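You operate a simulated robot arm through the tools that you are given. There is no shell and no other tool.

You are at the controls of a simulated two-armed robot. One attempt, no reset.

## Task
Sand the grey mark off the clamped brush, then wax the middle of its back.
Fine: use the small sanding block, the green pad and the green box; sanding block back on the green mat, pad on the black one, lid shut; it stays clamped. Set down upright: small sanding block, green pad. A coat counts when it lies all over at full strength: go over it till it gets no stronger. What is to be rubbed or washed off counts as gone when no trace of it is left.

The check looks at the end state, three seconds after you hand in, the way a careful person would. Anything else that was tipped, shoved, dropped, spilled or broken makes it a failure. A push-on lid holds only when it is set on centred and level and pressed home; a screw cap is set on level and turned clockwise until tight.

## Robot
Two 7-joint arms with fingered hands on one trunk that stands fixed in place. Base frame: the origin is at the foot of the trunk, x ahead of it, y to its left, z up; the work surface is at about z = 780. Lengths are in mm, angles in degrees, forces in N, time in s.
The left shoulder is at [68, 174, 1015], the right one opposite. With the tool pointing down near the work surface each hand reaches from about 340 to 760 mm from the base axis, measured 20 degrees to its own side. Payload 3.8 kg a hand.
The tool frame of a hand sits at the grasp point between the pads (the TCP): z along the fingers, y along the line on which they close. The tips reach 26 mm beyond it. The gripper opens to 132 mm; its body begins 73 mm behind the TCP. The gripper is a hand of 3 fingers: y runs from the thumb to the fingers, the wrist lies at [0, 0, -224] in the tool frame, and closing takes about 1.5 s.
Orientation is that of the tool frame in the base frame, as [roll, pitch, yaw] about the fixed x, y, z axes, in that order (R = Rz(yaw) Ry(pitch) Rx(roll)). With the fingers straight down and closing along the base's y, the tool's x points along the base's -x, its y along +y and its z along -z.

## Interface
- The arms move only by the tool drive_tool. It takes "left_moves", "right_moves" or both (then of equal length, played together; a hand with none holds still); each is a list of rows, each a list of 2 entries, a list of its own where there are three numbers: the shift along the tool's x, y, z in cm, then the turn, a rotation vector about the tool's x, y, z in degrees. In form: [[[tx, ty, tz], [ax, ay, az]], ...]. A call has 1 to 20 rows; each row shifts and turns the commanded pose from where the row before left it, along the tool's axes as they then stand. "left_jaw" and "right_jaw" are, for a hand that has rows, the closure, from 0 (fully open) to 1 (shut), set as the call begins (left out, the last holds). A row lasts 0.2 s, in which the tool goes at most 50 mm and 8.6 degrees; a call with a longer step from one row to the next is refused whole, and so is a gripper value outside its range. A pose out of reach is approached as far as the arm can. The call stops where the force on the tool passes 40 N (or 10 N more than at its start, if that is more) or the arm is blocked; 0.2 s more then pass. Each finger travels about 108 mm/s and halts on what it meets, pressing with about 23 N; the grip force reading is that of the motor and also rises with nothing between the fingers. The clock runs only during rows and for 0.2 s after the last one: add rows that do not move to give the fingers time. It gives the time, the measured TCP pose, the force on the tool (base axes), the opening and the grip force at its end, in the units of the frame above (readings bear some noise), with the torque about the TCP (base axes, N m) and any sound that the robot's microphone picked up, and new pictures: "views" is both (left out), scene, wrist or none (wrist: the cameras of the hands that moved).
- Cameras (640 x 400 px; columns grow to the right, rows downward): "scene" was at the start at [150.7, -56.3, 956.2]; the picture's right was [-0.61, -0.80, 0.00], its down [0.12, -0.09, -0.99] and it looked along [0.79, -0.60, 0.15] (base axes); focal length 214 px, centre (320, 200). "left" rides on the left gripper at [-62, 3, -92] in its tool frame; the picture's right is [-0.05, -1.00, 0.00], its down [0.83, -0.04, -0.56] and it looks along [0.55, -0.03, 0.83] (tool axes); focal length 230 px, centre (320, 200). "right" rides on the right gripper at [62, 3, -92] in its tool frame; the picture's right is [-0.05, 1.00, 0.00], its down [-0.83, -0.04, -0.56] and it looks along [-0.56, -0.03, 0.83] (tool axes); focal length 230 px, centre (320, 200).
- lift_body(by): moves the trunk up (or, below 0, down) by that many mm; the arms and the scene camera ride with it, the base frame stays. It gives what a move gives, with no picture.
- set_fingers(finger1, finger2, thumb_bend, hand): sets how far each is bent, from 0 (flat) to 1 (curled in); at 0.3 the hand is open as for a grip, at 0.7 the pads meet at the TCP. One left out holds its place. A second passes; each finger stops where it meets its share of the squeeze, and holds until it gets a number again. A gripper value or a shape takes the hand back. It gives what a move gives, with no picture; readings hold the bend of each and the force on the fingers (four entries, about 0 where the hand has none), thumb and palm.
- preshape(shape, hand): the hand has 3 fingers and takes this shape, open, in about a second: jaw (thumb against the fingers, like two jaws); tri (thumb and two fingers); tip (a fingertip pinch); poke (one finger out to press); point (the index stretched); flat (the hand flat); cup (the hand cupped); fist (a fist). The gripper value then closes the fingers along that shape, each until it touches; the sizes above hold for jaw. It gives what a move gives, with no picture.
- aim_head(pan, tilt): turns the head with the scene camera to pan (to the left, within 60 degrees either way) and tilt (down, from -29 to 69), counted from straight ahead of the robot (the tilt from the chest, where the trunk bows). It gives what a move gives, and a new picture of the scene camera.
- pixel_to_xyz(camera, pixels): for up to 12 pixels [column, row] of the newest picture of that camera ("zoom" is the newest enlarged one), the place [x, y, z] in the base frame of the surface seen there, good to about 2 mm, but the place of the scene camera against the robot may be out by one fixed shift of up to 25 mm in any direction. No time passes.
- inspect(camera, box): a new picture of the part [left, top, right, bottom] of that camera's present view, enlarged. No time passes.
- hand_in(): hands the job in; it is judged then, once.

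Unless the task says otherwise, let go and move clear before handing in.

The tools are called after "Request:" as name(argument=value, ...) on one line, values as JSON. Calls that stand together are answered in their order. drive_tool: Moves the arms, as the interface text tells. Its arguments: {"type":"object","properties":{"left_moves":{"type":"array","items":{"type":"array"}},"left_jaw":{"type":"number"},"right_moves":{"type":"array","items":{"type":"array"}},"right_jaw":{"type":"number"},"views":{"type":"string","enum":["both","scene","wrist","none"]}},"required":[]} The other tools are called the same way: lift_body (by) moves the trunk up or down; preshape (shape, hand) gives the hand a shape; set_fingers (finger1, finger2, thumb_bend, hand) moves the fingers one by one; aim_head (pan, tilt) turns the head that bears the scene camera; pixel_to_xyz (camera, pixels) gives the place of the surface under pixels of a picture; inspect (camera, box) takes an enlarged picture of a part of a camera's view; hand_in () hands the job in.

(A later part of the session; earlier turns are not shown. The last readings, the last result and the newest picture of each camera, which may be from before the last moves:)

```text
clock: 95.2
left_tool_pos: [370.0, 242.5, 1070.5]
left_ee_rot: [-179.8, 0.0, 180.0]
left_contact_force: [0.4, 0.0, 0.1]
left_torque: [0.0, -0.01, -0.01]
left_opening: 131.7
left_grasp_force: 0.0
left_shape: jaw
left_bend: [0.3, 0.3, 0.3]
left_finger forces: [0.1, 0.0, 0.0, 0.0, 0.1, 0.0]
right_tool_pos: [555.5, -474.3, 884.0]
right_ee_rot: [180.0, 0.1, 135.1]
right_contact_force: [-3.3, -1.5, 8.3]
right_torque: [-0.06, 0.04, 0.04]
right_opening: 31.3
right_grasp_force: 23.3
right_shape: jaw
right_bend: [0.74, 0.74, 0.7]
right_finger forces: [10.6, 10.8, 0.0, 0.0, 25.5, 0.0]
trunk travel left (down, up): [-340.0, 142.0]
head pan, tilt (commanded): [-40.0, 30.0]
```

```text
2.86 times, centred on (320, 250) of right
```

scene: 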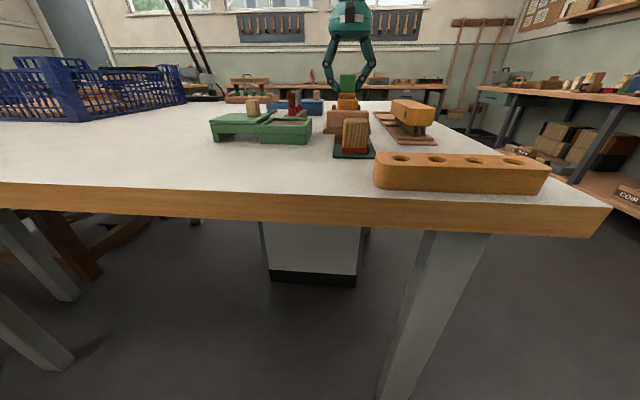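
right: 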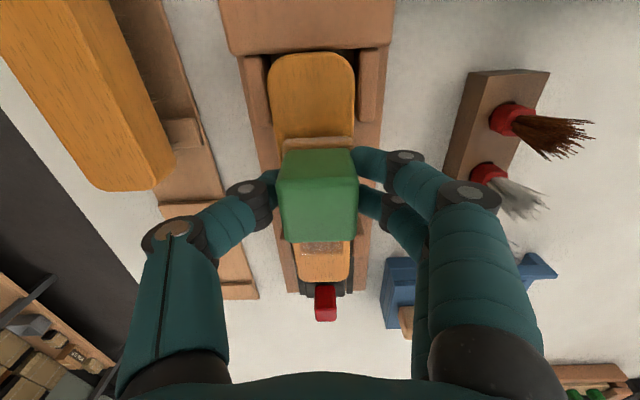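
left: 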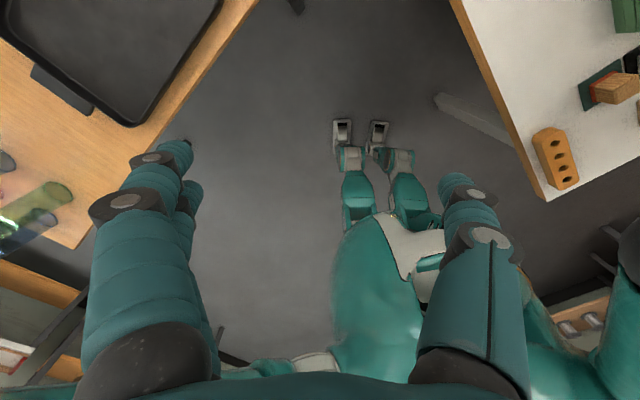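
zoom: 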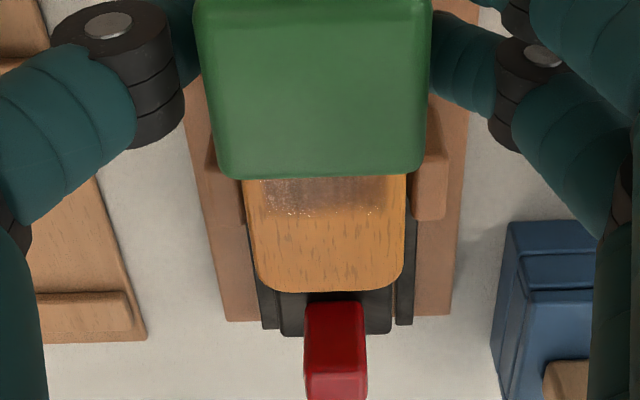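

Let me lift off and back up to see the whole coat.

Request:
drive_tool(right_moves=[[[0, 0, -1], [0, 0, 0]], [[0, 0, -2], [0, 0, 0]], [[0, 0, -2.5], [0, 0, 0]], [[4.5, 0, 0], [0, 0, 0]], [[4.5, 0, 0], [0, 0, 0]], [[4.5, 0, 0], [0, 0, 0]], [[4.5, 0, 0], [0, 0, 0]], [[0, 0, 0], [0, 0, 0]]], views="both")

Request:
inspect(camera="right", box=[290, 235, 370, 340])

Request:
inspect(camera="scene", box=[300, 20, 410, 150])

```text
clock: 97.0
left_tool_pos: [372.4, 241.3, 1070.7]
left_ee_rot: [-179.9, 0.1, 180.0]
left_contact_force: [-0.1, 0.0, -1.1]
left_torque: [0.0, 0.02, 0.01]
left_opening: 131.8
left_grasp_force: 0.1
left_shape: jaw
left_bend: [0.3, 0.3, 0.3]
left_finger forces: [0.0, 0.0, 0.0, 0.0, 0.0, 0.0]
right_tool_pos: [426.8, -348.4, 937.6]
right_ee_rot: [179.9, 0.1, 135.1]
right_contact_force: [-0.1, 0.7, 0.0]
right_torque: [0.01, -0.03, -0.02]
right_opening: 31.4
right_grasp_force: 23.7
right_shape: jaw
right_bend: [0.74, 0.73, 0.7]
right_finger forces: [11.1, 11.4, 0.0, 0.0, 22.5, 0.1]
trunk travel left (down, up): [-340.0, 142.0]
head pan, tilt (commanded): [-40.0, 30.0]
```

scene: 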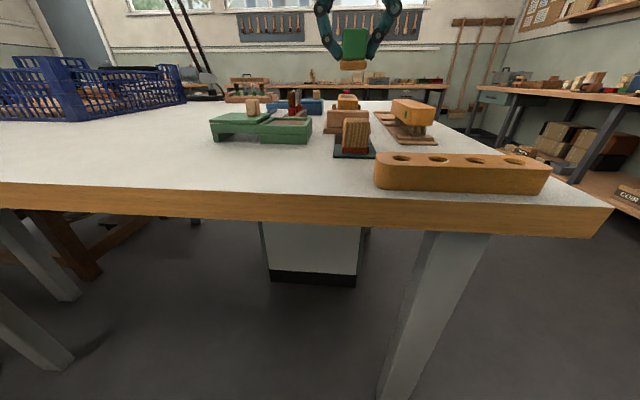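
right: 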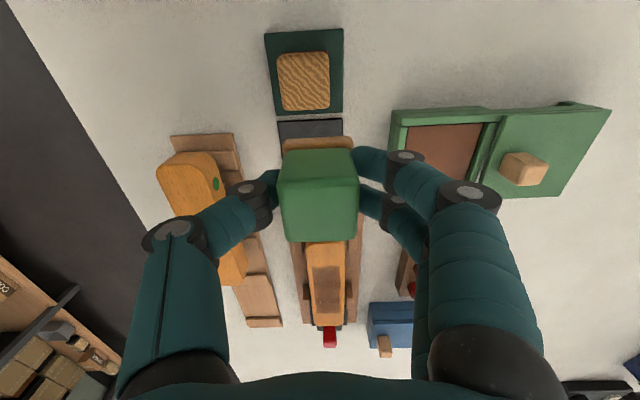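

```text
3.81 times, centred on (330, 288) of right
```

zoom: 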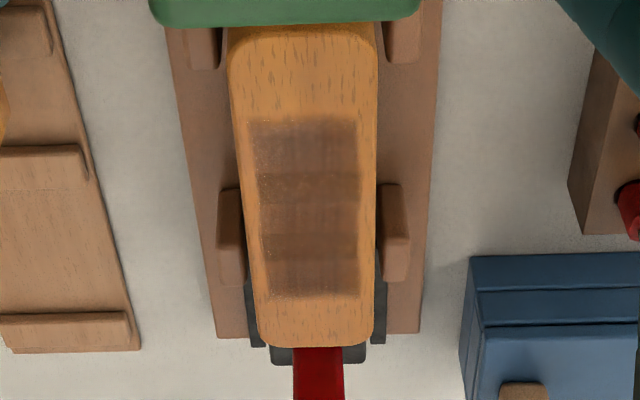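

```text
3.08 times, centred on (355, 85) of scene
```

zoom: 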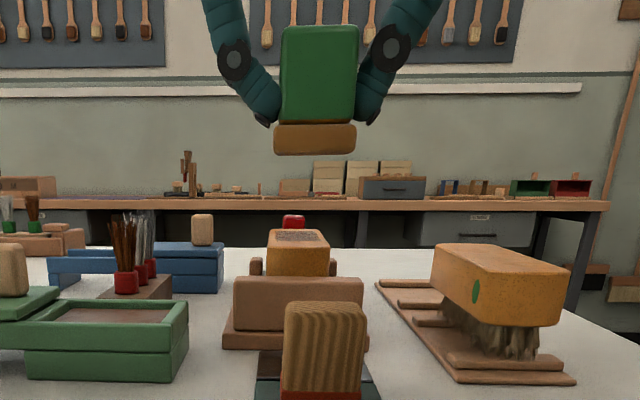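

The coat shows as a sharp-edged rectangle, zoom x 250–358, y 118–298, with uneven darkness. I'll measure its extent.

Request:
pixel_to_xyz(camera="right", pixels=[[326, 266.5], [326, 313.7], [311.6, 267], [340, 266.5], [314.7, 313], [339.9, 313], [326, 290], [307.5, 290], [344.5, 290]])

Request:
inspect(camera="right", box=[300, 255, 352, 325])

```text
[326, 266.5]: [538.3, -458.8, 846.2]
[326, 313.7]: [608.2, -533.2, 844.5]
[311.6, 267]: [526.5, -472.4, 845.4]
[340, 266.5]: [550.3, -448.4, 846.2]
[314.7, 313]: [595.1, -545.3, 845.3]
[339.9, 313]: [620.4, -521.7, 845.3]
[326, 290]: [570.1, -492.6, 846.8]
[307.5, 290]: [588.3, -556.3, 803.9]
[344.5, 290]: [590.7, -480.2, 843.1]
```

```text
5.71 times, centred on (326, 290) of right
```

zoom: 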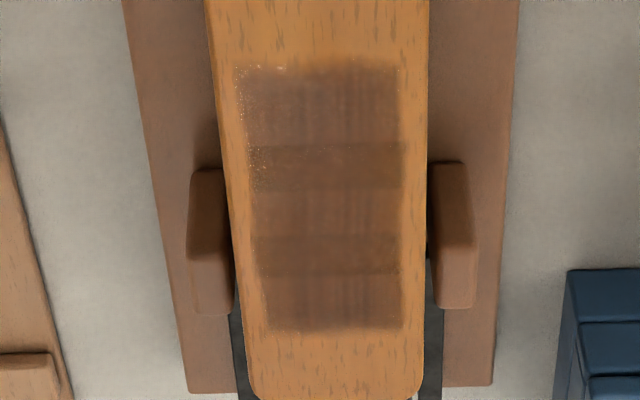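

The coat seems clipped to a target zone about 34 mm wide along the brush axis, u1 705–807, with some thin spots at the left edge. I'll go back and do longer strokes (to test whether the coat extends) with more passes.

Request:
drive_tool(right_moves=[[[-4.5, 0, 0], [0, 0, 0]], [[-4.5, 0, 0], [0, 0, 0]], [[-4.5, 0, 0], [0, 0, 0]], [[-3.2, 0, 0], [0, 0, 0]], [[0, 0, 2.5], [0, 0, 0]], [[0, 0, 2], [0, 0, 0]], [[0, 0, 0.5], [0, 0, 0]], [[0, 0, 0.1], [0, 0, 0]], [[0, 0, 0.1], [0, 0, 0]], [[0, 0, 0], [0, 0, 0]]], views="none")

```text
clock: 99.2
left_tool_pos: [371.8, 243.0, 1070.9]
left_ee_rot: [-179.8, 0.0, 179.9]
left_contact_force: [-0.3, 0.9, 1.1]
left_torque: [0.0, -0.02, 0.02]
left_opening: 131.8
left_grasp_force: 0.1
left_shape: jaw
left_bend: [0.3, 0.3, 0.3]
left_finger forces: [0.0, 0.0, 0.1, 0.0, 0.0, 0.0]
right_tool_pos: [547.6, -465.4, 887.7]
right_ee_rot: [179.9, 0.1, 135.1]
right_contact_force: [0.1, -0.2, -0.7]
right_torque: [-0.02, -0.02, -0.03]
right_opening: 31.4
right_grasp_force: 23.0
right_shape: jaw
right_bend: [0.74, 0.73, 0.7]
right_finger forces: [11.1, 11.5, 0.0, 0.1, 22.4, 0.0]
trunk travel left (down, up): [-340.0, 142.0]
head pan, tilt (commanded): [-40.0, 30.0]
```

Now about 2.5 mm above. I'll go down 4 mm in small steps and shift 3 mm toward the brush axis.

Request:
drive_tool(right_moves=[[[0, -0.3, 0.1], [0, 0, 0]], [[0, 0, 0.1], [0, 0, 0]], [[0, 0, 0.1], [0, 0, 0]], [[0, 0, 0.1], [0, 0, 0]], [[0, 0, 0], [0, 0, 0]]], views="none")

```text
clock: 100.4
left_tool_pos: [370.7, 242.2, 1070.1]
left_ee_rot: [-179.9, 0.1, -180.0]
left_contact_force: [0.2, -0.7, 0.8]
left_torque: [-0.03, -0.01, -0.05]
left_opening: 131.8
left_grasp_force: 0.0
left_shape: jaw
left_bend: [0.3, 0.3, 0.3]
left_finger forces: [0.0, 0.1, 0.0, 0.1, 0.1, 0.0]
right_tool_pos: [545.5, -468.1, 883.4]
right_ee_rot: [179.9, 0.2, 135.1]
right_contact_force: [0.7, -2.0, 6.9]
right_torque: [0.02, -0.04, 0.0]
right_opening: 31.5
right_grasp_force: 22.9
right_shape: jaw
right_bend: [0.74, 0.73, 0.7]
right_finger forces: [11.4, 11.7, 0.1, 0.0, 23.1, 0.0]
trunk travel left (down, up): [-340.0, 142.0]
head pan, tilt (commanded): [-40.0, 30.0]
```

6.9 N now. I'll do three lanes back and forth with 84 mm strokes.

Request:
drive_tool(right_moves=[[[-1.4, -0.03, 0.04], [0, 0, 0]], [[-1.4, -0.03, 0], [0, 0, 0]], [[-1.4, -0.03, 0], [0, 0, 0]], [[-1.4, -0.03, 0], [0, 0, 0]], [[-1.4, -0.03, 0], [0, 0, 0]], [[-1.4, -0.03, 0], [0, 0, 0]], [[0, -0.8, 0], [0, 0, 0]], [[1.4, 0.03, 0], [0, 0, 0]], [[1.4, 0.03, 0], [0, 0, 0]], [[1.4, 0.03, 0], [0, 0, 0]], [[1.4, 0.03, 0], [0, 0, 0]], [[1.4, 0.03, 0], [0, 0, 0]], [[1.4, 0.03, 0], [0, 0, 0]], [[0, 0.8, 0], [0, 0, 0]], [[0, 0.7, 0], [0, 0, 0]]], views="none")

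Request:
drive_tool(right_moves=[[[-1.4, -0.03, 0], [0, 0, 0]], [[-1.4, -0.03, 0], [0, 0, 0]], [[-1.4, -0.03, 0], [0, 0, 0]], [[-1.4, -0.03, 0], [0, 0, 0]], [[-1.4, -0.03, 0], [0, 0, 0]], [[-1.4, -0.03, 0], [0, 0, 0]], [[0, -0.7, 0], [0, 0, 0]], [[1.4, 0.03, 0], [0, 0, 0]], [[1.4, 0.03, 0], [0, 0, 0]], [[1.4, 0.03, 0], [0, 0, 0]], [[1.4, 0.03, 0], [0, 0, 0]], [[1.4, 0.03, 0], [0, 0, 0]], [[1.4, 0.03, 0], [0, 0, 0]], [[0, 0, 0], [0, 0, 0]]], views="none")

Request:
drive_tool(right_moves=[[[0, 0, -1], [0, 0, 0]], [[0, 0, -2], [0, 0, 0]], [[0, 0, -2.5], [0, 0, 0]], [[4.5, 0, 0], [0, 0, 0]], [[4.5, 0, 0], [0, 0, 0]], [[4.5, 0, 0], [0, 0, 0]], [[3.5, 0, 0], [0, 0, 0]], [[0, 0, 0], [0, 0, 0]]], views="both")

Request:
inspect(camera="right", box=[298, 240, 356, 330])

```text
clock: 103.6
left_tool_pos: [369.3, 243.2, 1070.7]
left_ee_rot: [180.0, 0.2, -179.9]
left_contact_force: [0.2, 0.4, -1.1]
left_torque: [-0.01, 0.0, -0.03]
left_opening: 132.0
left_grasp_force: 0.0
left_shape: jaw
left_bend: [0.3, 0.3, 0.3]
left_finger forces: [0.1, 0.1, 0.0, 0.0, 0.0, 0.0]
right_tool_pos: [546.6, -462.0, 882.8]
right_ee_rot: [180.0, 0.1, 135.0]
right_contact_force: [-5.7, -4.2, 16.1]
right_torque: [-0.12, 0.15, -0.01]
right_opening: 32.0
right_grasp_force: 23.0
right_shape: jaw
right_bend: [0.74, 0.74, 0.71]
right_finger forces: [10.4, 10.7, 0.0, 0.0, 28.2, 0.0]
trunk travel left (down, up): [-340.0, 142.0]
head pan, tilt (commanded): [-40.0, 30.0]
```

```text
clock: 106.6
left_tool_pos: [370.5, 242.8, 1069.3]
left_ee_rot: [-179.9, 0.1, 180.0]
left_contact_force: [0.6, 0.0, -0.4]
left_torque: [0.01, -0.01, -0.01]
left_opening: 132.0
left_grasp_force: 0.1
left_shape: jaw
left_bend: [0.3, 0.3, 0.3]
left_finger forces: [0.0, 0.0, 0.0, 0.1, 0.1, 0.1]
right_tool_pos: [543.2, -467.5, 881.9]
right_ee_rot: [-180.0, 0.0, 135.2]
right_contact_force: [1.6, -1.4, 6.7]
right_torque: [-0.03, -0.05, -0.01]
right_opening: 32.1
right_grasp_force: 22.8
right_shape: jaw
right_bend: [0.74, 0.74, 0.71]
right_finger forces: [11.8, 12.1, 0.1, 0.0, 23.6, 0.1]
trunk travel left (down, up): [-340.0, 142.0]
head pan, tilt (commanded): [-40.0, 30.0]
```

```text
clock: 108.4
left_tool_pos: [371.6, 243.1, 1070.4]
left_ee_rot: [-179.9, 0.1, -179.9]
left_contact_force: [-0.1, 0.7, -0.7]
left_torque: [-0.02, 0.0, -0.01]
left_opening: 132.1
left_grasp_force: 0.1
left_shape: jaw
left_bend: [0.3, 0.3, 0.3]
left_finger forces: [0.0, 0.0, 0.1, 0.0, 0.0, 0.0]
right_tool_pos: [424.4, -345.8, 938.8]
right_ee_rot: [180.0, 0.1, 135.2]
right_contact_force: [0.3, 0.0, -0.3]
right_torque: [-0.02, 0.0, -0.01]
right_opening: 31.7
right_grasp_force: 23.3
right_shape: jaw
right_bend: [0.74, 0.74, 0.71]
right_finger forces: [10.8, 11.2, 0.0, 0.0, 22.0, 0.1]
trunk travel left (down, up): [-340.0, 142.0]
head pan, tilt (commanded): [-40.0, 30.0]
```

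scene: 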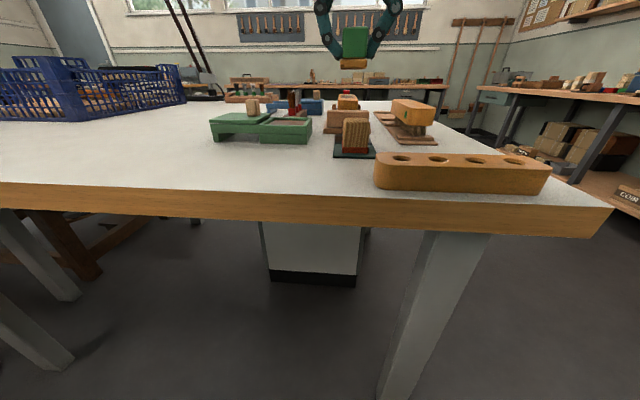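
right: 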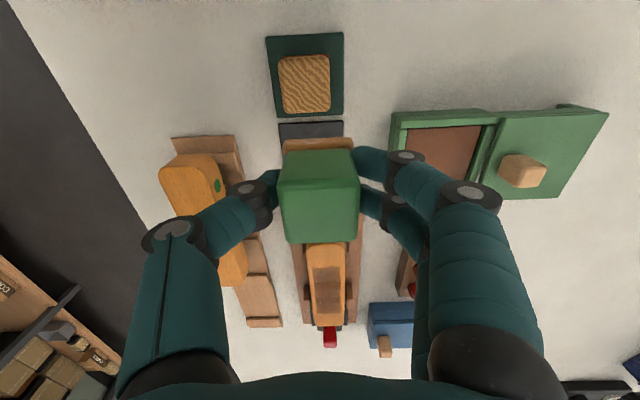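

```text
4.44 times, centred on (327, 285) of right
```

zoom: 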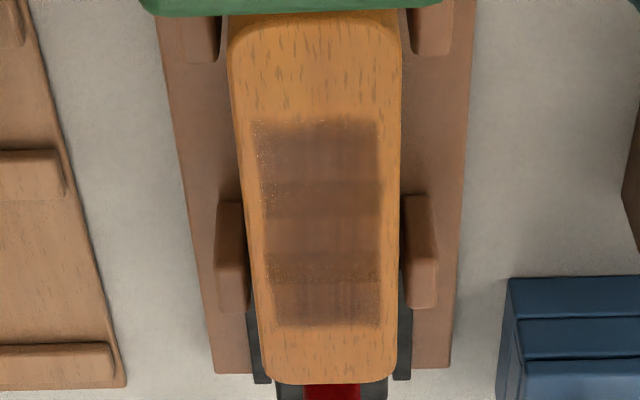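

The coat's rectangle did not grow in length, so the target zone is about 102×34 mm (u1 705–807). I'll look closer at its evenness.

Request:
inspect(camera="right", box=[305, 260, 347, 290])

Request:
inspect(camera="right", box=[305, 288, 347, 318])

Request:
inspect(camera="scene", box=[330, 50, 380, 80])

```text
13.33 times, centred on (326, 275) of right
```

zoom: 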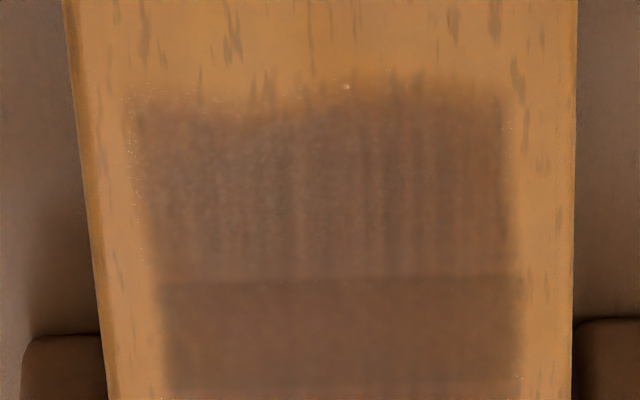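

```text
13.33 times, centred on (326, 303) of right
```

zoom: 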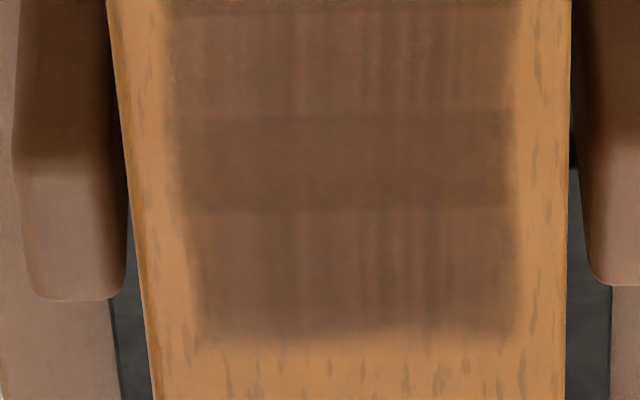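

```text
12.80 times, centred on (355, 65) of scene
```

zoom: 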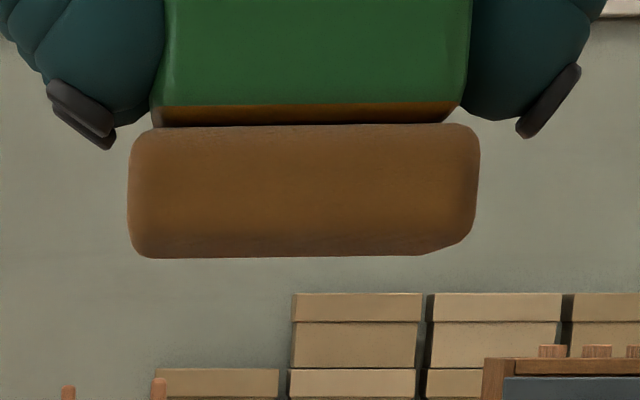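

The coat keeps darker bands from uneven passes, so it isn't saturated everywhere yet. I'll reload the pad with wax and make more even passes.

Request:
drive_tool(right_moves=[[[-1.4, 3.9, 0], [0, 0, 0]], [[-1.4, 3.9, 0], [0, 0, 0]], [[-1.37, 3.8, 0], [0, 0, 0]], [[0, 0, 3], [0, 0, 0]], [[0, 0, 3], [0, 0, 0]], [[0, 0, 2], [0, 0, 0]], [[0, 0, 0.5], [0, 0, 0]], [[0, 0, 0.2], [0, 0, 0]], [[0, 0, 0], [0, 0, 0]]], views="wrist")

```text
clock: 110.4
left_tool_pos: [370.8, 242.8, 1070.3]
left_ee_rot: [-179.9, 0.1, -180.0]
left_contact_force: [0.1, 0.7, 0.3]
left_torque: [0.0, 0.03, 0.02]
left_opening: 131.9
left_grasp_force: 0.1
left_shape: jaw
left_bend: [0.3, 0.3, 0.3]
left_finger forces: [0.1, 0.0, 0.0, 0.0, 0.1, 0.1]
right_tool_pos: [535.5, -295.1, 849.2]
right_ee_rot: [180.0, 0.1, 135.2]
right_contact_force: [0.6, -0.6, -0.2]
right_torque: [0.01, -0.02, 0.03]
right_opening: 31.7
right_grasp_force: 22.8
right_shape: jaw
right_bend: [0.74, 0.74, 0.71]
right_finger forces: [10.8, 11.1, 0.0, 0.1, 21.8, 0.0]
trunk travel left (down, up): [-340.0, 142.0]
head pan, tilt (commanded): [-40.0, 30.0]
```

right: 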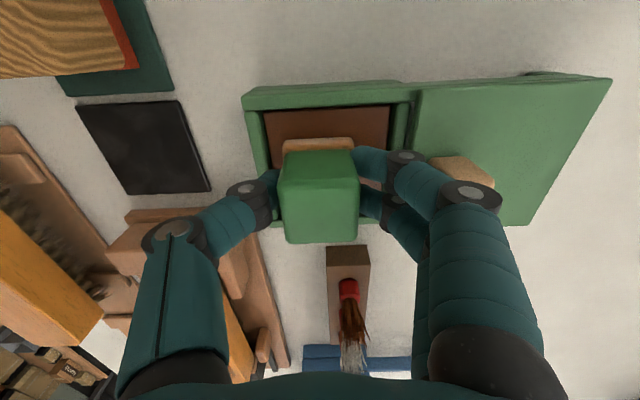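

Request:
drive_tool(right_moves=[[[0, 0, 0.1], [0, 0, 0]], [[0, 0, 0.1], [0, 0, 0]], [[0, 0, 0.1], [0, 0, 0]], [[0, 0, 0.1], [0, 0, 0]], [[0, 0, 0], [0, 0, 0]]], views="none")

```text
clock: 111.6
left_tool_pos: [370.2, 242.4, 1071.1]
left_ee_rot: [-179.9, 0.1, -180.0]
left_contact_force: [0.2, 0.0, 1.1]
left_torque: [-0.03, -0.02, 0.01]
left_opening: 132.1
left_grasp_force: 0.1
left_shape: jaw
left_bend: [0.3, 0.3, 0.3]
left_finger forces: [0.0, 0.0, 0.0, 0.1, 0.1, 0.0]
right_tool_pos: [536.8, -295.3, 845.9]
right_ee_rot: [-179.9, 0.2, 135.1]
right_contact_force: [-2.4, -1.7, 9.1]
right_torque: [0.01, 0.0, 0.0]
right_opening: 31.5
right_grasp_force: 22.8
right_shape: jaw
right_bend: [0.74, 0.74, 0.71]
right_finger forces: [10.8, 11.3, 0.1, 0.0, 24.4, 0.0]
trunk travel left (down, up): [-340.0, 142.0]
head pan, tilt (commanded): [-40.0, 30.0]
```

9 N on the wax. I'll rub around to load the pad well, then lift.

Request:
drive_tool(right_moves=[[[0.6, 0, 0], [0, 0, 0]], [[-0.7, 0, 0], [0, 0, 0]], [[-0.6, 0, 0], [0, 0, 0]], [[0.7, 0, 0], [0, 0, 0]], [[0, 0.6, 0], [0, 0, 0]], [[0, -0.6, 0], [0, 0, 0]], [[0, 0.6, 0], [0, 0, 0]], [[0.6, 0, 0], [0, 0, 0]], [[-0.6, 0, 0], [0, 0, 0]], [[0, -0.6, 0], [0, 0, 0]], [[0, 0, -1], [0, 0, 0]], [[0, 0, -2.5], [0, 0, 0]], [[0, 0, -3], [0, 0, 0]], [[0, 0, -1], [0, 0, 0]], [[0, 0, 0], [0, 0, 0]]], views="both")

Request:
inspect(camera="scene", box=[240, 30, 340, 150])

```text
clock: 114.8
left_tool_pos: [371.6, 242.3, 1069.5]
left_ee_rot: [-179.9, 0.1, 180.0]
left_contact_force: [-1.0, -0.2, 0.1]
left_torque: [0.01, 0.0, 0.0]
left_opening: 131.9
left_grasp_force: 0.0
left_shape: jaw
left_bend: [0.3, 0.3, 0.3]
left_finger forces: [0.1, 0.0, 0.0, 0.0, 0.0, 0.1]
right_tool_pos: [536.3, -295.0, 918.7]
right_ee_rot: [-180.0, 0.2, 135.1]
right_contact_force: [-0.4, 0.0, -0.5]
right_torque: [0.0, -0.01, 0.01]
right_opening: 31.8
right_grasp_force: 22.9
right_shape: jaw
right_bend: [0.74, 0.74, 0.71]
right_finger forces: [10.8, 11.1, 0.1, 0.0, 21.9, 0.1]
trunk travel left (down, up): [-340.0, 142.0]
head pan, tilt (commanded): [-40.0, 30.0]
```

scene: 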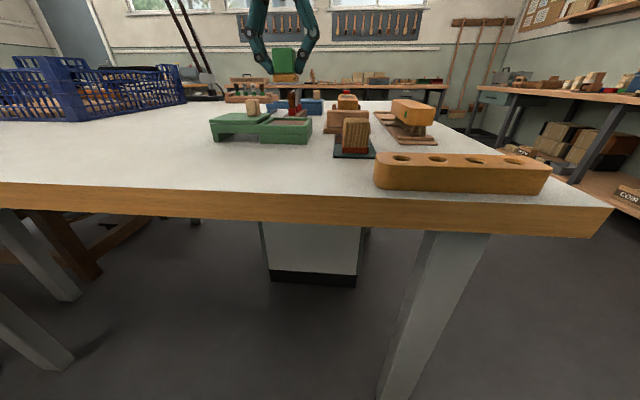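
right: 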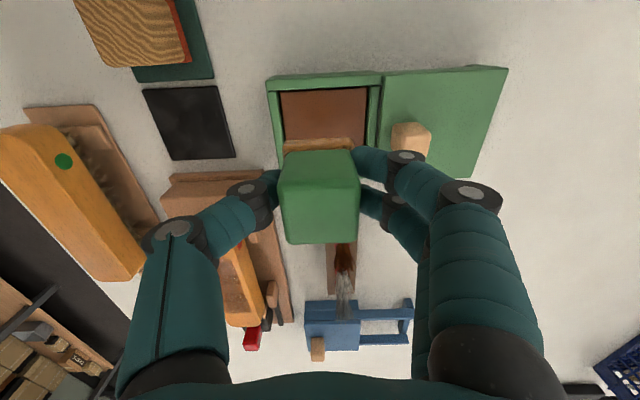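

```text
3.33 times, centred on (290, 90) of scene
```

zoom: 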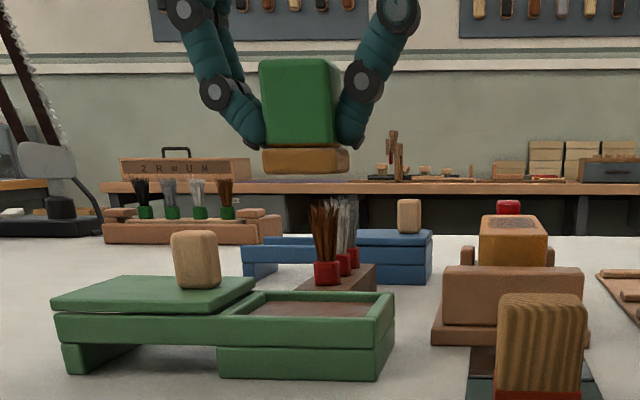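

The pad is loaded again. I'll return to the near end of the zone on the brush.

Request:
drive_tool(right_moves=[[[0, -4, -0.5], [0, 0, 0]], [[0, -4.5, 0], [0, 0, 0]], [[0, -3.2, 0], [0, 0, 0]], [[-4.5, 0, 0], [0, 0, 0]], [[-4.5, 0, 0], [0, 0, 0]], [[-3.6, 0, 0], [0, 0, 0]], [[0, 0, 2], [0, 0, 0]], [[0, 0, 1.5], [0, 0, 0]], [[0, 0, 0.2], [0, 0, 0]], [[0, 0, 0], [0, 0, 0]]], views="none")

```text
clock: 117.0
left_tool_pos: [370.4, 243.1, 1070.5]
left_ee_rot: [-179.9, 0.0, -180.0]
left_contact_force: [0.0, 0.9, -0.5]
left_torque: [-0.01, 0.03, -0.02]
left_opening: 132.0
left_grasp_force: 0.0
left_shape: jaw
left_bend: [0.3, 0.3, 0.3]
left_finger forces: [0.0, 0.1, 0.1, 0.1, 0.1, 0.0]
right_tool_pos: [541.5, -467.0, 890.2]
right_ee_rot: [180.0, 0.1, 135.2]
right_contact_force: [-0.2, 0.3, -0.2]
right_torque: [-0.02, 0.02, 0.0]
right_opening: 31.9
right_grasp_force: 23.1
right_shape: jaw
right_bend: [0.74, 0.74, 0.71]
right_finger forces: [10.8, 11.0, 0.0, 0.0, 21.9, 0.0]
trunk travel left (down, up): [-340.0, 142.0]
head pan, tilt (commanded): [-40.0, 30.0]
```

Lined up at u1≈713. I'll lower 8 mm in small steps to press.

Request:
drive_tool(right_moves=[[[0, 0.2, 0.3], [0, 0, 0]], [[0, 0, 0.2], [0, 0, 0]], [[0, 0, 0.1], [0, 0, 0]], [[0, 0, 0.1], [0, 0, 0]], [[0, 0, 0.1], [0, 0, 0]], [[0, 0, 0], [0, 0, 0]]], views="none")

```text
clock: 118.4
left_tool_pos: [369.9, 242.8, 1070.3]
left_ee_rot: [-179.9, 0.2, -180.0]
left_contact_force: [0.0, 0.4, -0.6]
left_torque: [0.01, 0.0, -0.02]
left_opening: 132.0
left_grasp_force: 0.0
left_shape: jaw
left_bend: [0.3, 0.3, 0.3]
left_finger forces: [0.0, 0.1, 0.0, 0.1, 0.1, 0.0]
right_tool_pos: [544.0, -464.6, 881.9]
right_ee_rot: [180.0, 0.2, 135.2]
right_contact_force: [-1.8, -1.9, 7.4]
right_torque: [0.01, -0.01, 0.0]
right_opening: 32.0
right_grasp_force: 23.1
right_shape: jaw
right_bend: [0.74, 0.74, 0.71]
right_finger forces: [10.9, 11.2, 0.1, 0.1, 23.8, 0.0]
trunk travel left (down, up): [-340.0, 142.0]
head pan, tilt (commanded): [-40.0, 30.0]
```

7.4 N. Now even strokes in three lanes, each full length.

Request:
drive_tool(right_moves=[[[-1.4, -0.03, 0.04], [0, 0, 0]], [[-1.4, -0.03, 0], [0, 0, 0]], [[-1.4, -0.03, 0], [0, 0, 0]], [[-1.4, -0.03, 0], [0, 0, 0]], [[-1.4, -0.03, 0], [0, 0, 0]], [[-1.4, -0.03, 0], [0, 0, 0]], [[0, -0.9, 0], [0, 0, 0]], [[1.4, 0.03, 0], [0, 0, 0]], [[1.4, 0.03, 0], [0, 0, 0]], [[1.4, 0.03, 0], [0, 0, 0]], [[1.4, 0.03, 0], [0, 0, 0]], [[1.4, 0.03, 0], [0, 0, 0]], [[1.4, 0.03, 0], [0, 0, 0]], [[0, 0.7, 0], [0, 0, 0]], [[0, 0.7, 0], [0, 0, 0]]], views="none")

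Request:
drive_tool(right_moves=[[[-1.4, -0.03, 0], [0, 0, 0]], [[-1.4, -0.03, 0], [0, 0, 0]], [[-1.4, -0.03, 0], [0, 0, 0]], [[-1.4, -0.03, 0], [0, 0, 0]], [[-1.4, -0.03, 0], [0, 0, 0]], [[-1.4, -0.03, 0], [0, 0, 0]], [[0, -0.6, 0], [0, 0, 0]], [[1.4, 0.03, 0], [0, 0, 0]], [[1.4, 0.03, 0], [0, 0, 0]], [[1.4, 0.03, 0], [0, 0, 0]], [[1.4, 0.03, 0], [0, 0, 0]], [[1.4, 0.03, 0], [0, 0, 0]], [[1.4, 0.03, 0], [0, 0, 0]], [[0, 0, 0], [0, 0, 0]]], views="none")

Request:
drive_tool(right_moves=[[[0, 0, -1], [0, 0, 0]], [[0, 0, -2], [0, 0, 0]], [[0, 0, -2.5], [0, 0, 0]], [[4.5, 0, 0], [0, 0, 0]], [[4.5, 0, 0], [0, 0, 0]], [[4.5, 0, 0], [0, 0, 0]], [[3.3, 0, 0], [0, 0, 0]], [[0, 0, 0], [0, 0, 0]]], views="both")

Request:
inspect(camera="right", box=[298, 240, 356, 330])

```text
clock: 121.6
left_tool_pos: [369.3, 243.0, 1070.1]
left_ee_rot: [-179.9, 0.1, 179.9]
left_contact_force: [0.3, -0.1, 0.2]
left_torque: [0.03, 0.01, -0.03]
left_opening: 132.0
left_grasp_force: 0.0
left_shape: jaw
left_bend: [0.3, 0.3, 0.3]
left_finger forces: [0.0, 0.0, 0.0, 0.0, 0.0, 0.1]
right_tool_pos: [544.7, -461.4, 882.3]
right_ee_rot: [-179.9, 0.0, 135.0]
right_contact_force: [-5.3, -3.2, 14.1]
right_torque: [-0.09, 0.11, -0.01]
right_opening: 32.8
right_grasp_force: 23.4
right_shape: jaw
right_bend: [0.74, 0.74, 0.71]
right_finger forces: [10.8, 11.3, 0.1, 0.1, 27.6, 0.1]
trunk travel left (down, up): [-340.0, 142.0]
head pan, tilt (commanded): [-40.0, 30.0]
```

```text
clock: 124.6
left_tool_pos: [370.6, 242.7, 1070.0]
left_ee_rot: [-179.9, 0.1, 179.9]
left_contact_force: [0.5, -0.9, 0.1]
left_torque: [0.02, 0.0, 0.0]
left_opening: 131.9
left_grasp_force: 0.1
left_shape: jaw
left_bend: [0.3, 0.3, 0.3]
left_finger forces: [0.0, 0.1, 0.0, 0.0, 0.0, 0.1]
right_tool_pos: [542.7, -464.7, 882.1]
right_ee_rot: [-179.9, 0.1, 135.0]
right_contact_force: [3.8, -2.2, 12.2]
right_torque: [-0.02, -0.07, -0.03]
right_opening: 32.0
right_grasp_force: 22.8
right_shape: jaw
right_bend: [0.74, 0.74, 0.71]
right_finger forces: [12.2, 12.4, 0.0, 0.0, 24.0, 0.1]
trunk travel left (down, up): [-340.0, 142.0]
head pan, tilt (commanded): [-40.0, 30.0]
```

```text
clock: 126.4
left_tool_pos: [370.6, 242.5, 1070.2]
left_ee_rot: [-179.8, 0.0, 180.0]
left_contact_force: [0.8, 0.0, 0.3]
left_torque: [0.01, -0.01, 0.02]
left_opening: 131.8
left_grasp_force: 0.0
left_shape: jaw
left_bend: [0.3, 0.3, 0.3]
left_finger forces: [0.0, 0.0, 0.0, 0.0, 0.0, 0.1]
right_tool_pos: [424.3, -347.4, 935.5]
right_ee_rot: [179.9, 0.0, 135.1]
right_contact_force: [-1.0, -0.6, -0.1]
right_torque: [0.01, -0.04, -0.01]
right_opening: 32.0
right_grasp_force: 22.7
right_shape: jaw
right_bend: [0.74, 0.74, 0.71]
right_finger forces: [10.8, 11.3, 0.1, 0.1, 22.1, 0.0]
trunk travel left (down, up): [-340.0, 142.0]
head pan, tilt (commanded): [-40.0, 30.0]
```

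scene: 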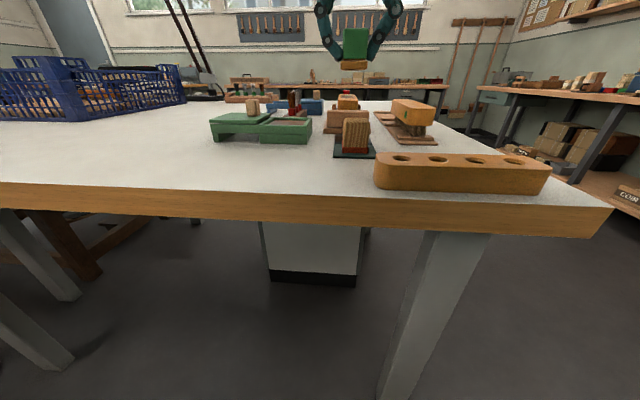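
right: 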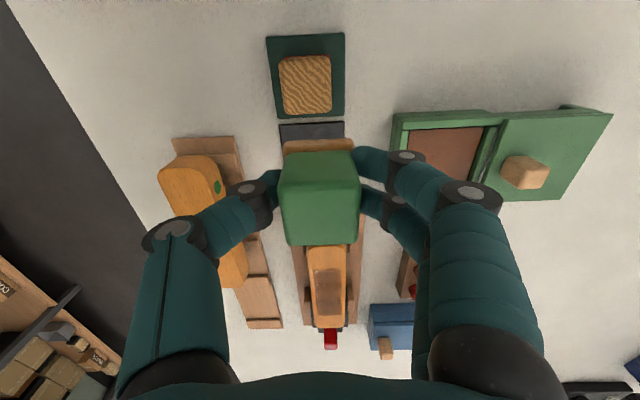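

```text
4.44 times, centred on (327, 285) of right
```

zoom: 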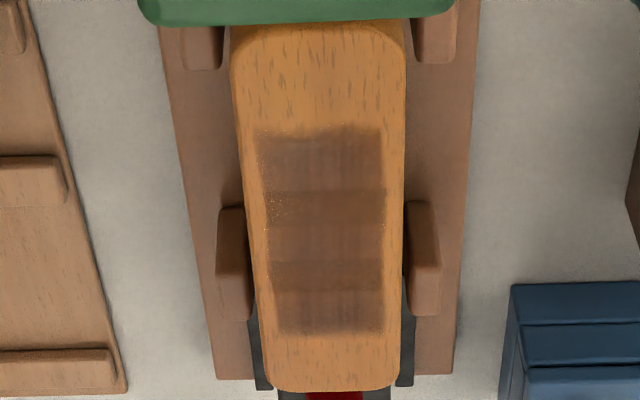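

The dark bands stay in the same spots, which looks like overlapping patches in how the coat is drawn. I'll compare close-ups with the earlier ones.

Request:
inspect(camera="right", box=[305, 260, 347, 290])

Request:
inspect(camera="right", box=[305, 288, 347, 318])

```text
13.33 times, centred on (326, 275) of right
```

zoom: 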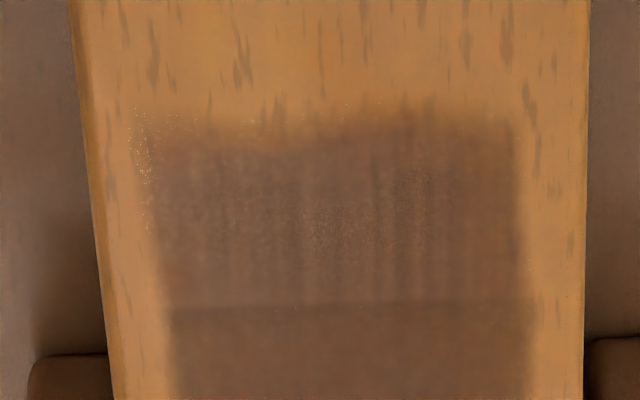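

```text
13.33 times, centred on (326, 303) of right
```

zoom: 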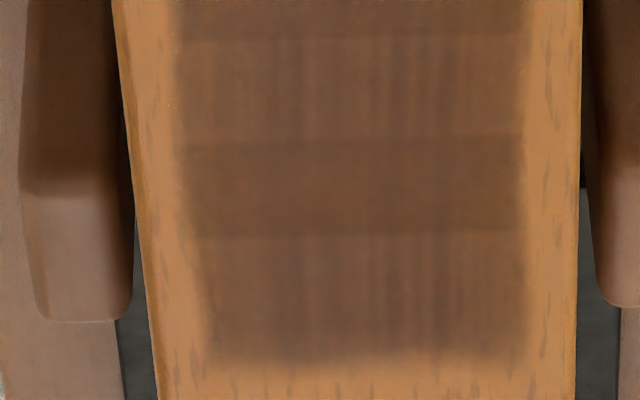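

The coat is unchanged after the reload and extra passes, so it is at full strength. Now I'll carry the pad back over the black mat at [446,-380] and lower it.

Request:
drive_tool(right_moves=[[[-2, -0.4, 0], [0, 0, 0]], [[-1.87, -0.41, 0], [0, 0, 0]], [[0, 0, 3], [0, 0, 0]], [[0, 0, 3], [0, 0, 0]], [[0, 0, 2.5], [0, 0, 0]], [[0, 0, 1.5], [0, 0, 0]], [[0, 0, 0], [0, 0, 0]]], views="both")

```text
clock: 128.0
left_tool_pos: [371.6, 242.6, 1070.1]
left_ee_rot: [180.0, 0.1, 180.0]
left_contact_force: [0.0, 0.6, -0.3]
left_torque: [0.01, -0.02, -0.02]
left_opening: 132.1
left_grasp_force: 0.1
left_shape: jaw
left_bend: [0.3, 0.3, 0.3]
left_finger forces: [0.1, 0.0, 0.0, 0.0, 0.1, 0.0]
right_tool_pos: [444.0, -381.2, 835.7]
right_ee_rot: [180.0, 0.1, 135.1]
right_contact_force: [-0.2, 0.1, 0.4]
right_torque: [-0.01, 0.01, 0.02]
right_opening: 31.8
right_grasp_force: 22.6
right_shape: jaw
right_bend: [0.74, 0.74, 0.71]
right_finger forces: [10.8, 11.2, 0.1, 0.0, 21.8, 0.0]
trunk travel left (down, up): [-340.0, 142.0]
head pan, tilt (commanded): [-40.0, 30.0]
```

scene: 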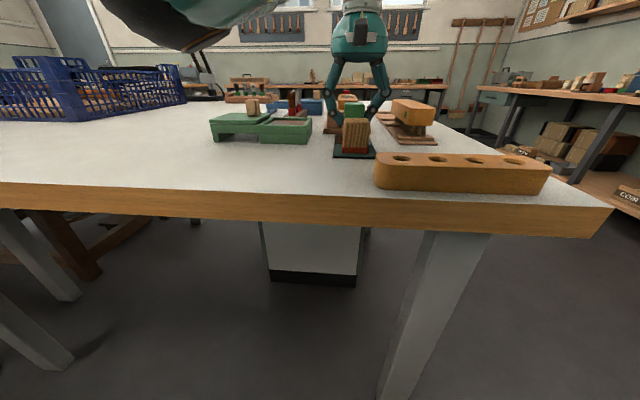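
right: 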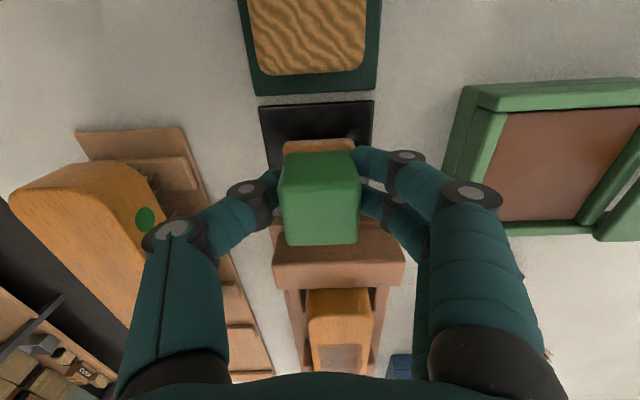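

The pad is above the black mat, well centred. I'll lower 11 mm and then creep.

Request:
drive_tool(right_moves=[[[-0.1, 0.15, 0.6], [0, 0, 0]], [[0, 0, 0.4], [0, 0, 0]], [[0, 0, 0.1], [0, 0, 0]], [[0, 0, 0.1], [0, 0, 0]], [[0, 0, 0.1], [0, 0, 0]], [[0, 0, 0], [0, 0, 0]]], views="none")

```text
clock: 129.4
left_tool_pos: [370.9, 242.9, 1070.0]
left_ee_rot: [-180.0, 0.1, 180.0]
left_contact_force: [-0.3, -0.4, 0.4]
left_torque: [-0.01, 0.0, 0.01]
left_opening: 132.0
left_grasp_force: 0.0
left_shape: jaw
left_bend: [0.3, 0.3, 0.3]
left_finger forces: [0.1, 0.0, 0.1, 0.1, 0.0, 0.1]
right_tool_pos: [446.1, -378.7, 822.3]
right_ee_rot: [180.0, 0.2, 135.0]
right_contact_force: [0.0, 0.6, -0.5]
right_torque: [0.01, 0.0, 0.0]
right_opening: 31.8
right_grasp_force: 22.8
right_shape: jaw
right_bend: [0.74, 0.74, 0.71]
right_finger forces: [10.7, 11.1, 0.0, 0.0, 21.9, 0.0]
trunk travel left (down, up): [-340.0, 142.0]
head pan, tilt (commanded): [-40.0, 30.0]
```

Request:
drive_tool(right_moves=[[[0, 0, 0.1], [0, 0, 0]], [[0, 0, 0.1], [0, 0, 0]], [[0, 0, 0], [0, 0, 0]]], views="none")

```text
clock: 130.2
left_tool_pos: [370.2, 243.8, 1070.0]
left_ee_rot: [-179.8, 0.0, -179.9]
left_contact_force: [-0.3, -0.2, -0.1]
left_torque: [0.01, 0.02, -0.01]
left_opening: 132.1
left_grasp_force: 0.1
left_shape: jaw
left_bend: [0.3, 0.3, 0.3]
left_finger forces: [0.1, 0.0, 0.0, 0.0, 0.0, 0.0]
right_tool_pos: [447.9, -380.1, 820.3]
right_ee_rot: [180.0, 0.0, 135.1]
right_contact_force: [0.7, -0.2, 2.4]
right_torque: [0.02, -0.04, 0.04]
right_opening: 31.9
right_grasp_force: 23.2
right_shape: jaw
right_bend: [0.74, 0.74, 0.71]
right_finger forces: [10.9, 11.2, 0.0, 0.1, 22.2, 0.1]
trunk travel left (down, up): [-340.0, 142.0]
head pan, tilt (commanded): [-40.0, 30.0]
```

Contact starts (2.4 N) at z≈820. I'll press half a millimetre more and open the fingers.

Request:
drive_tool(right_moves=[[[0, 0, 0.05], [0, 0, 0]]], views="none")

Request:
drive_tool(right_moves=[[[0, 0, 0], [0, 0, 0]], [[0, 0, 0], [0, 0, 0]], [[0, 0, 0], [0, 0, 0]], [[0, 0, 0], [0, 0, 0]]], right_jaw=0.4, views="both")

```text
clock: 130.6
left_tool_pos: [370.4, 241.9, 1070.3]
left_ee_rot: [-179.9, 0.1, 180.0]
left_contact_force: [0.2, -0.9, 0.3]
left_torque: [0.01, 0.03, -0.01]
left_opening: 131.9
left_grasp_force: 0.1
left_shape: jaw
left_bend: [0.3, 0.3, 0.3]
left_finger forces: [0.1, 0.1, 0.0, 0.1, 0.1, 0.0]
right_tool_pos: [447.2, -380.2, 820.9]
right_ee_rot: [-180.0, 0.1, 135.1]
right_contact_force: [-1.0, 0.9, 6.0]
right_torque: [0.05, -0.04, 0.04]
right_opening: 31.9
right_grasp_force: 22.8
right_shape: jaw
right_bend: [0.74, 0.74, 0.71]
right_finger forces: [10.9, 11.3, 0.1, 0.1, 22.8, 0.0]
trunk travel left (down, up): [-340.0, 142.0]
head pan, tilt (commanded): [-40.0, 30.0]
```

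```text
clock: 131.6
left_tool_pos: [370.3, 242.1, 1069.0]
left_ee_rot: [-179.9, 0.1, 180.0]
left_contact_force: [-0.2, 0.2, -0.1]
left_torque: [0.0, -0.01, 0.04]
left_opening: 131.8
left_grasp_force: 0.1
left_shape: jaw
left_bend: [0.3, 0.3, 0.3]
left_finger forces: [0.0, 0.0, 0.1, 0.1, 0.0, 0.0]
right_tool_pos: [446.9, -380.3, 819.7]
right_ee_rot: [-180.0, 0.1, 135.0]
right_contact_force: [-0.6, -0.2, -0.2]
right_torque: [-0.01, 0.0, -0.03]
right_opening: 78.7
right_grasp_force: 0.0
right_shape: jaw
right_bend: [0.71, 0.71, 0.71]
right_finger forces: [0.1, 0.0, 0.0, 0.0, 0.1, 0.1]
trunk travel left (down, up): [-340.0, 142.0]
head pan, tilt (commanded): [-40.0, 30.0]
```

scene: 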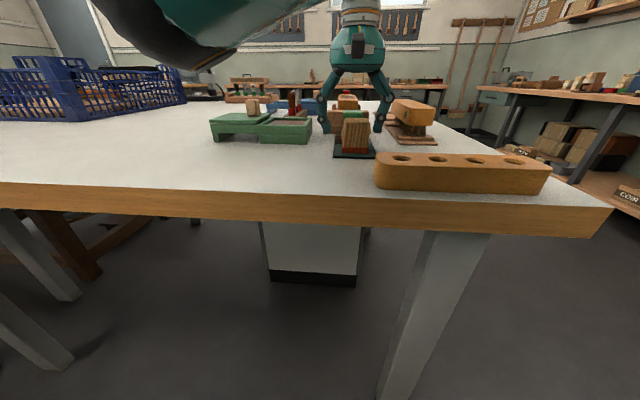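
right: 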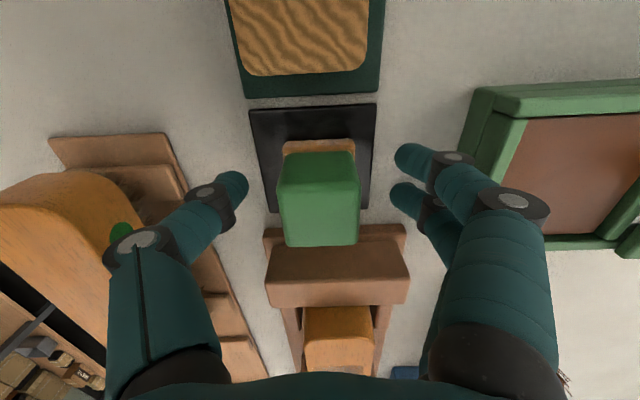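

The pad stands upright on the black mat. I'll rise straight up and go over to the lid's knob.

Request:
drive_tool(right_moves=[[[0, 0, -1.5], [0, 0, 0]], [[0, 0, -3], [0, 0, 0]], [[0, 0, -4], [0, 0, 0]], [[0, 0, -3], [0, 0, 0]], [[0, 4, 0], [0, 0, 0]], [[0, 4.5, 0], [0, 0, 0]], [[0, 4.5, 0], [0, 0, 0]], [[0, 4.5, 0], [0, 0, 0]], [[0, 1.4, 0], [0, 0, 0]], [[0, 0, 0], [0, 0, 0]]], views="both")

Request:
inspect(camera="right", box=[60, 30, 440, 240])

```text
clock: 133.8
left_tool_pos: [370.9, 242.9, 1068.7]
left_ee_rot: [-180.0, 0.1, -180.0]
left_contact_force: [-0.4, -0.1, 0.1]
left_torque: [0.0, 0.0, 0.01]
left_opening: 131.8
left_grasp_force: 0.1
left_shape: jaw
left_bend: [0.3, 0.3, 0.3]
left_finger forces: [0.1, 0.0, 0.0, 0.0, 0.0, 0.0]
right_tool_pos: [581.4, -245.4, 935.5]
right_ee_rot: [180.0, 0.1, 135.1]
right_contact_force: [0.7, 0.1, 0.9]
right_torque: [-0.01, -0.01, -0.01]
right_opening: 79.3
right_grasp_force: 0.0
right_shape: jaw
right_bend: [0.71, 0.71, 0.71]
right_finger forces: [0.0, 0.0, 0.0, 0.1, 0.0, 0.1]
trunk travel left (down, up): [-340.0, 142.0]
head pan, tilt (commanded): [-40.0, 30.0]
```

scene: 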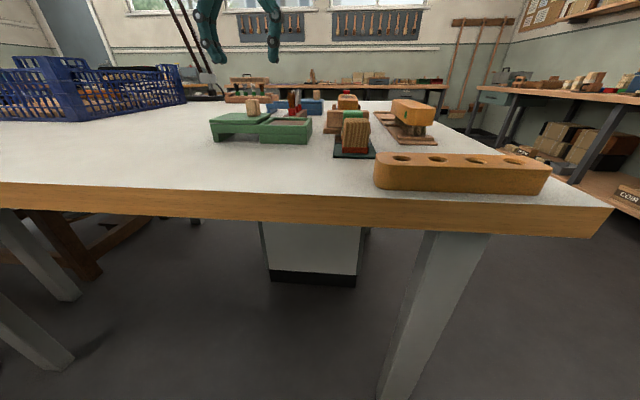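
right: 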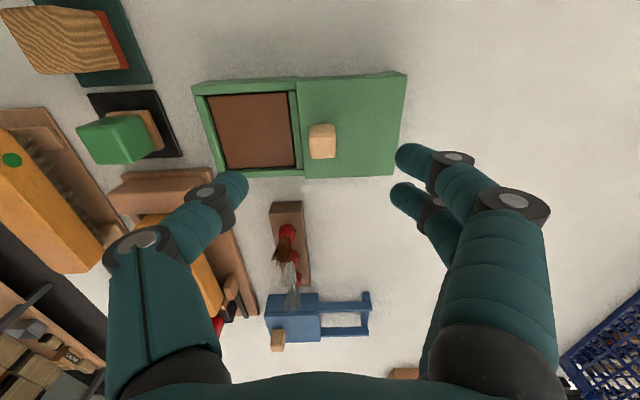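

```text
1.68 times, centred on (250, 135) of right
```

zoom: 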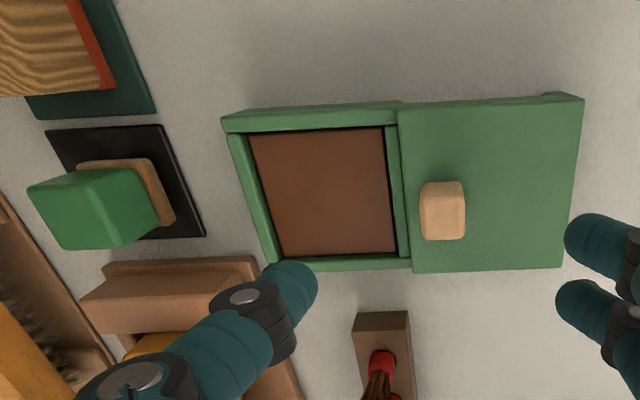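

Request:
pixel_to_xyz(camera="right", pixels=[[322, 143], [311, 143], [333, 143], [322, 132], [322, 153], [303, 83], [404, 78], [306, 175], [392, 172], [130, 140], [68, 40]])

```text
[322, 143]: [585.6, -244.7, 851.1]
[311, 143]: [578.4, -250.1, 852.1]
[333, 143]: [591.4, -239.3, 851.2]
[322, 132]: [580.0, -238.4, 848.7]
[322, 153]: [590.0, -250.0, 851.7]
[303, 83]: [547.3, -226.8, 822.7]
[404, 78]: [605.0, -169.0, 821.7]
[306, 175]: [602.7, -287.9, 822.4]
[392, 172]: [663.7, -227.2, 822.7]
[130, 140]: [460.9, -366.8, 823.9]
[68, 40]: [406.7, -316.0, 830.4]
```

The lid is level (all corners z≈822) and the knob is at [585,-244.7]. I'll centre over it and go down.

Request:
drive_tool(right_moves=[[[-0.2, 0.3, 2], [0, 0, 0]], [[0, 0, 2.5], [0, 0, 0]], [[0, 0, 2], [0, 0, 0]], [[0, 0, 1.2], [0, 0, 0]], [[0, 0, 0.6], [0, 0, 0]], [[0, 0, 0.2], [0, 0, 0]], [[0, 0, 0], [0, 0, 0]]], views="both")

```text
clock: 135.4
left_tool_pos: [371.6, 242.9, 1069.0]
left_ee_rot: [-179.8, 0.0, -180.0]
left_contact_force: [-0.1, 0.5, 0.4]
left_torque: [-0.02, -0.01, -0.04]
left_opening: 131.8
left_grasp_force: 0.0
left_shape: jaw
left_bend: [0.3, 0.3, 0.3]
left_finger forces: [0.0, 0.1, 0.1, 0.0, 0.0, 0.0]
right_tool_pos: [584.1, -245.5, 850.2]
right_ee_rot: [-180.0, 0.1, 135.1]
right_contact_force: [-1.7, -0.1, -0.7]
right_torque: [0.04, 0.01, -0.05]
right_opening: 78.9
right_grasp_force: 0.0
right_shape: jaw
right_bend: [0.71, 0.71, 0.71]
right_finger forces: [0.1, 0.1, 0.1, 0.1, 0.0, 0.0]
trunk travel left (down, up): [-340.0, 142.0]
head pan, tilt (commanded): [-40.0, 30.0]
```

scene: 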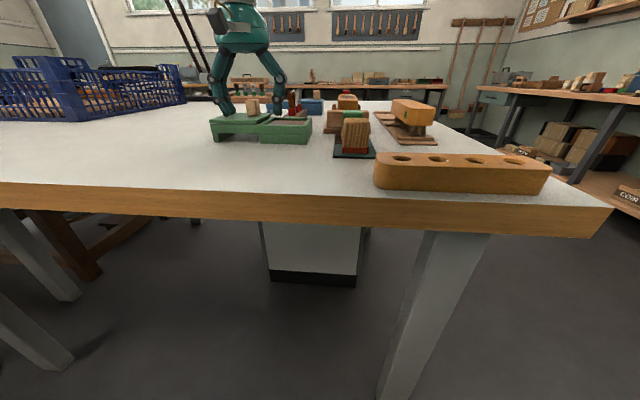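
right: 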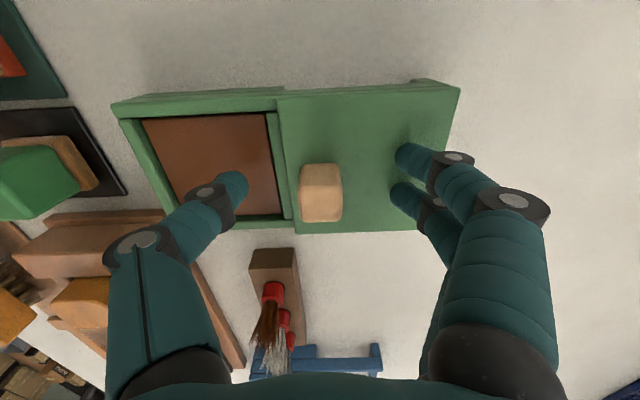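

The knob [321,192] is between the fingers. I'll close on it.

Request:
drive_tool(right_moves=[[[0, 0, 0], [0, 0, 0]], [[0, 0, 0], [0, 0, 0]], [[0, 0, 0], [0, 0, 0]], [[0, 0, 0], [0, 0, 0]], [[0, 0, 0], [0, 0, 0]], [[0, 0, 0], [0, 0, 0]], [[0, 0, 0], [0, 0, 0]], [[0, 0, 0], [0, 0, 0]]], right_jaw=1.0, views="none")

```text
clock: 137.2
left_tool_pos: [371.6, 242.2, 1070.3]
left_ee_rot: [-180.0, 0.1, -180.0]
left_contact_force: [0.7, -0.1, 0.0]
left_torque: [-0.04, 0.03, -0.01]
left_opening: 131.9
left_grasp_force: 0.1
left_shape: jaw
left_bend: [0.3, 0.3, 0.3]
left_finger forces: [0.1, 0.1, 0.0, 0.0, 0.0, 0.0]
right_tool_pos: [584.1, -245.0, 849.7]
right_ee_rot: [180.0, 0.0, 135.1]
right_contact_force: [-2.2, 2.1, -4.1]
right_torque: [0.06, 0.08, 0.1]
right_opening: 16.0
right_grasp_force: 23.0
right_shape: jaw
right_bend: [0.72, 0.72, 0.7]
right_finger forces: [10.2, 10.4, 0.1, 0.0, 20.4, 0.0]
trunk travel left (down, up): [-340.0, 142.0]
head pan, tilt (commanded): [-40.0, 30.0]
```

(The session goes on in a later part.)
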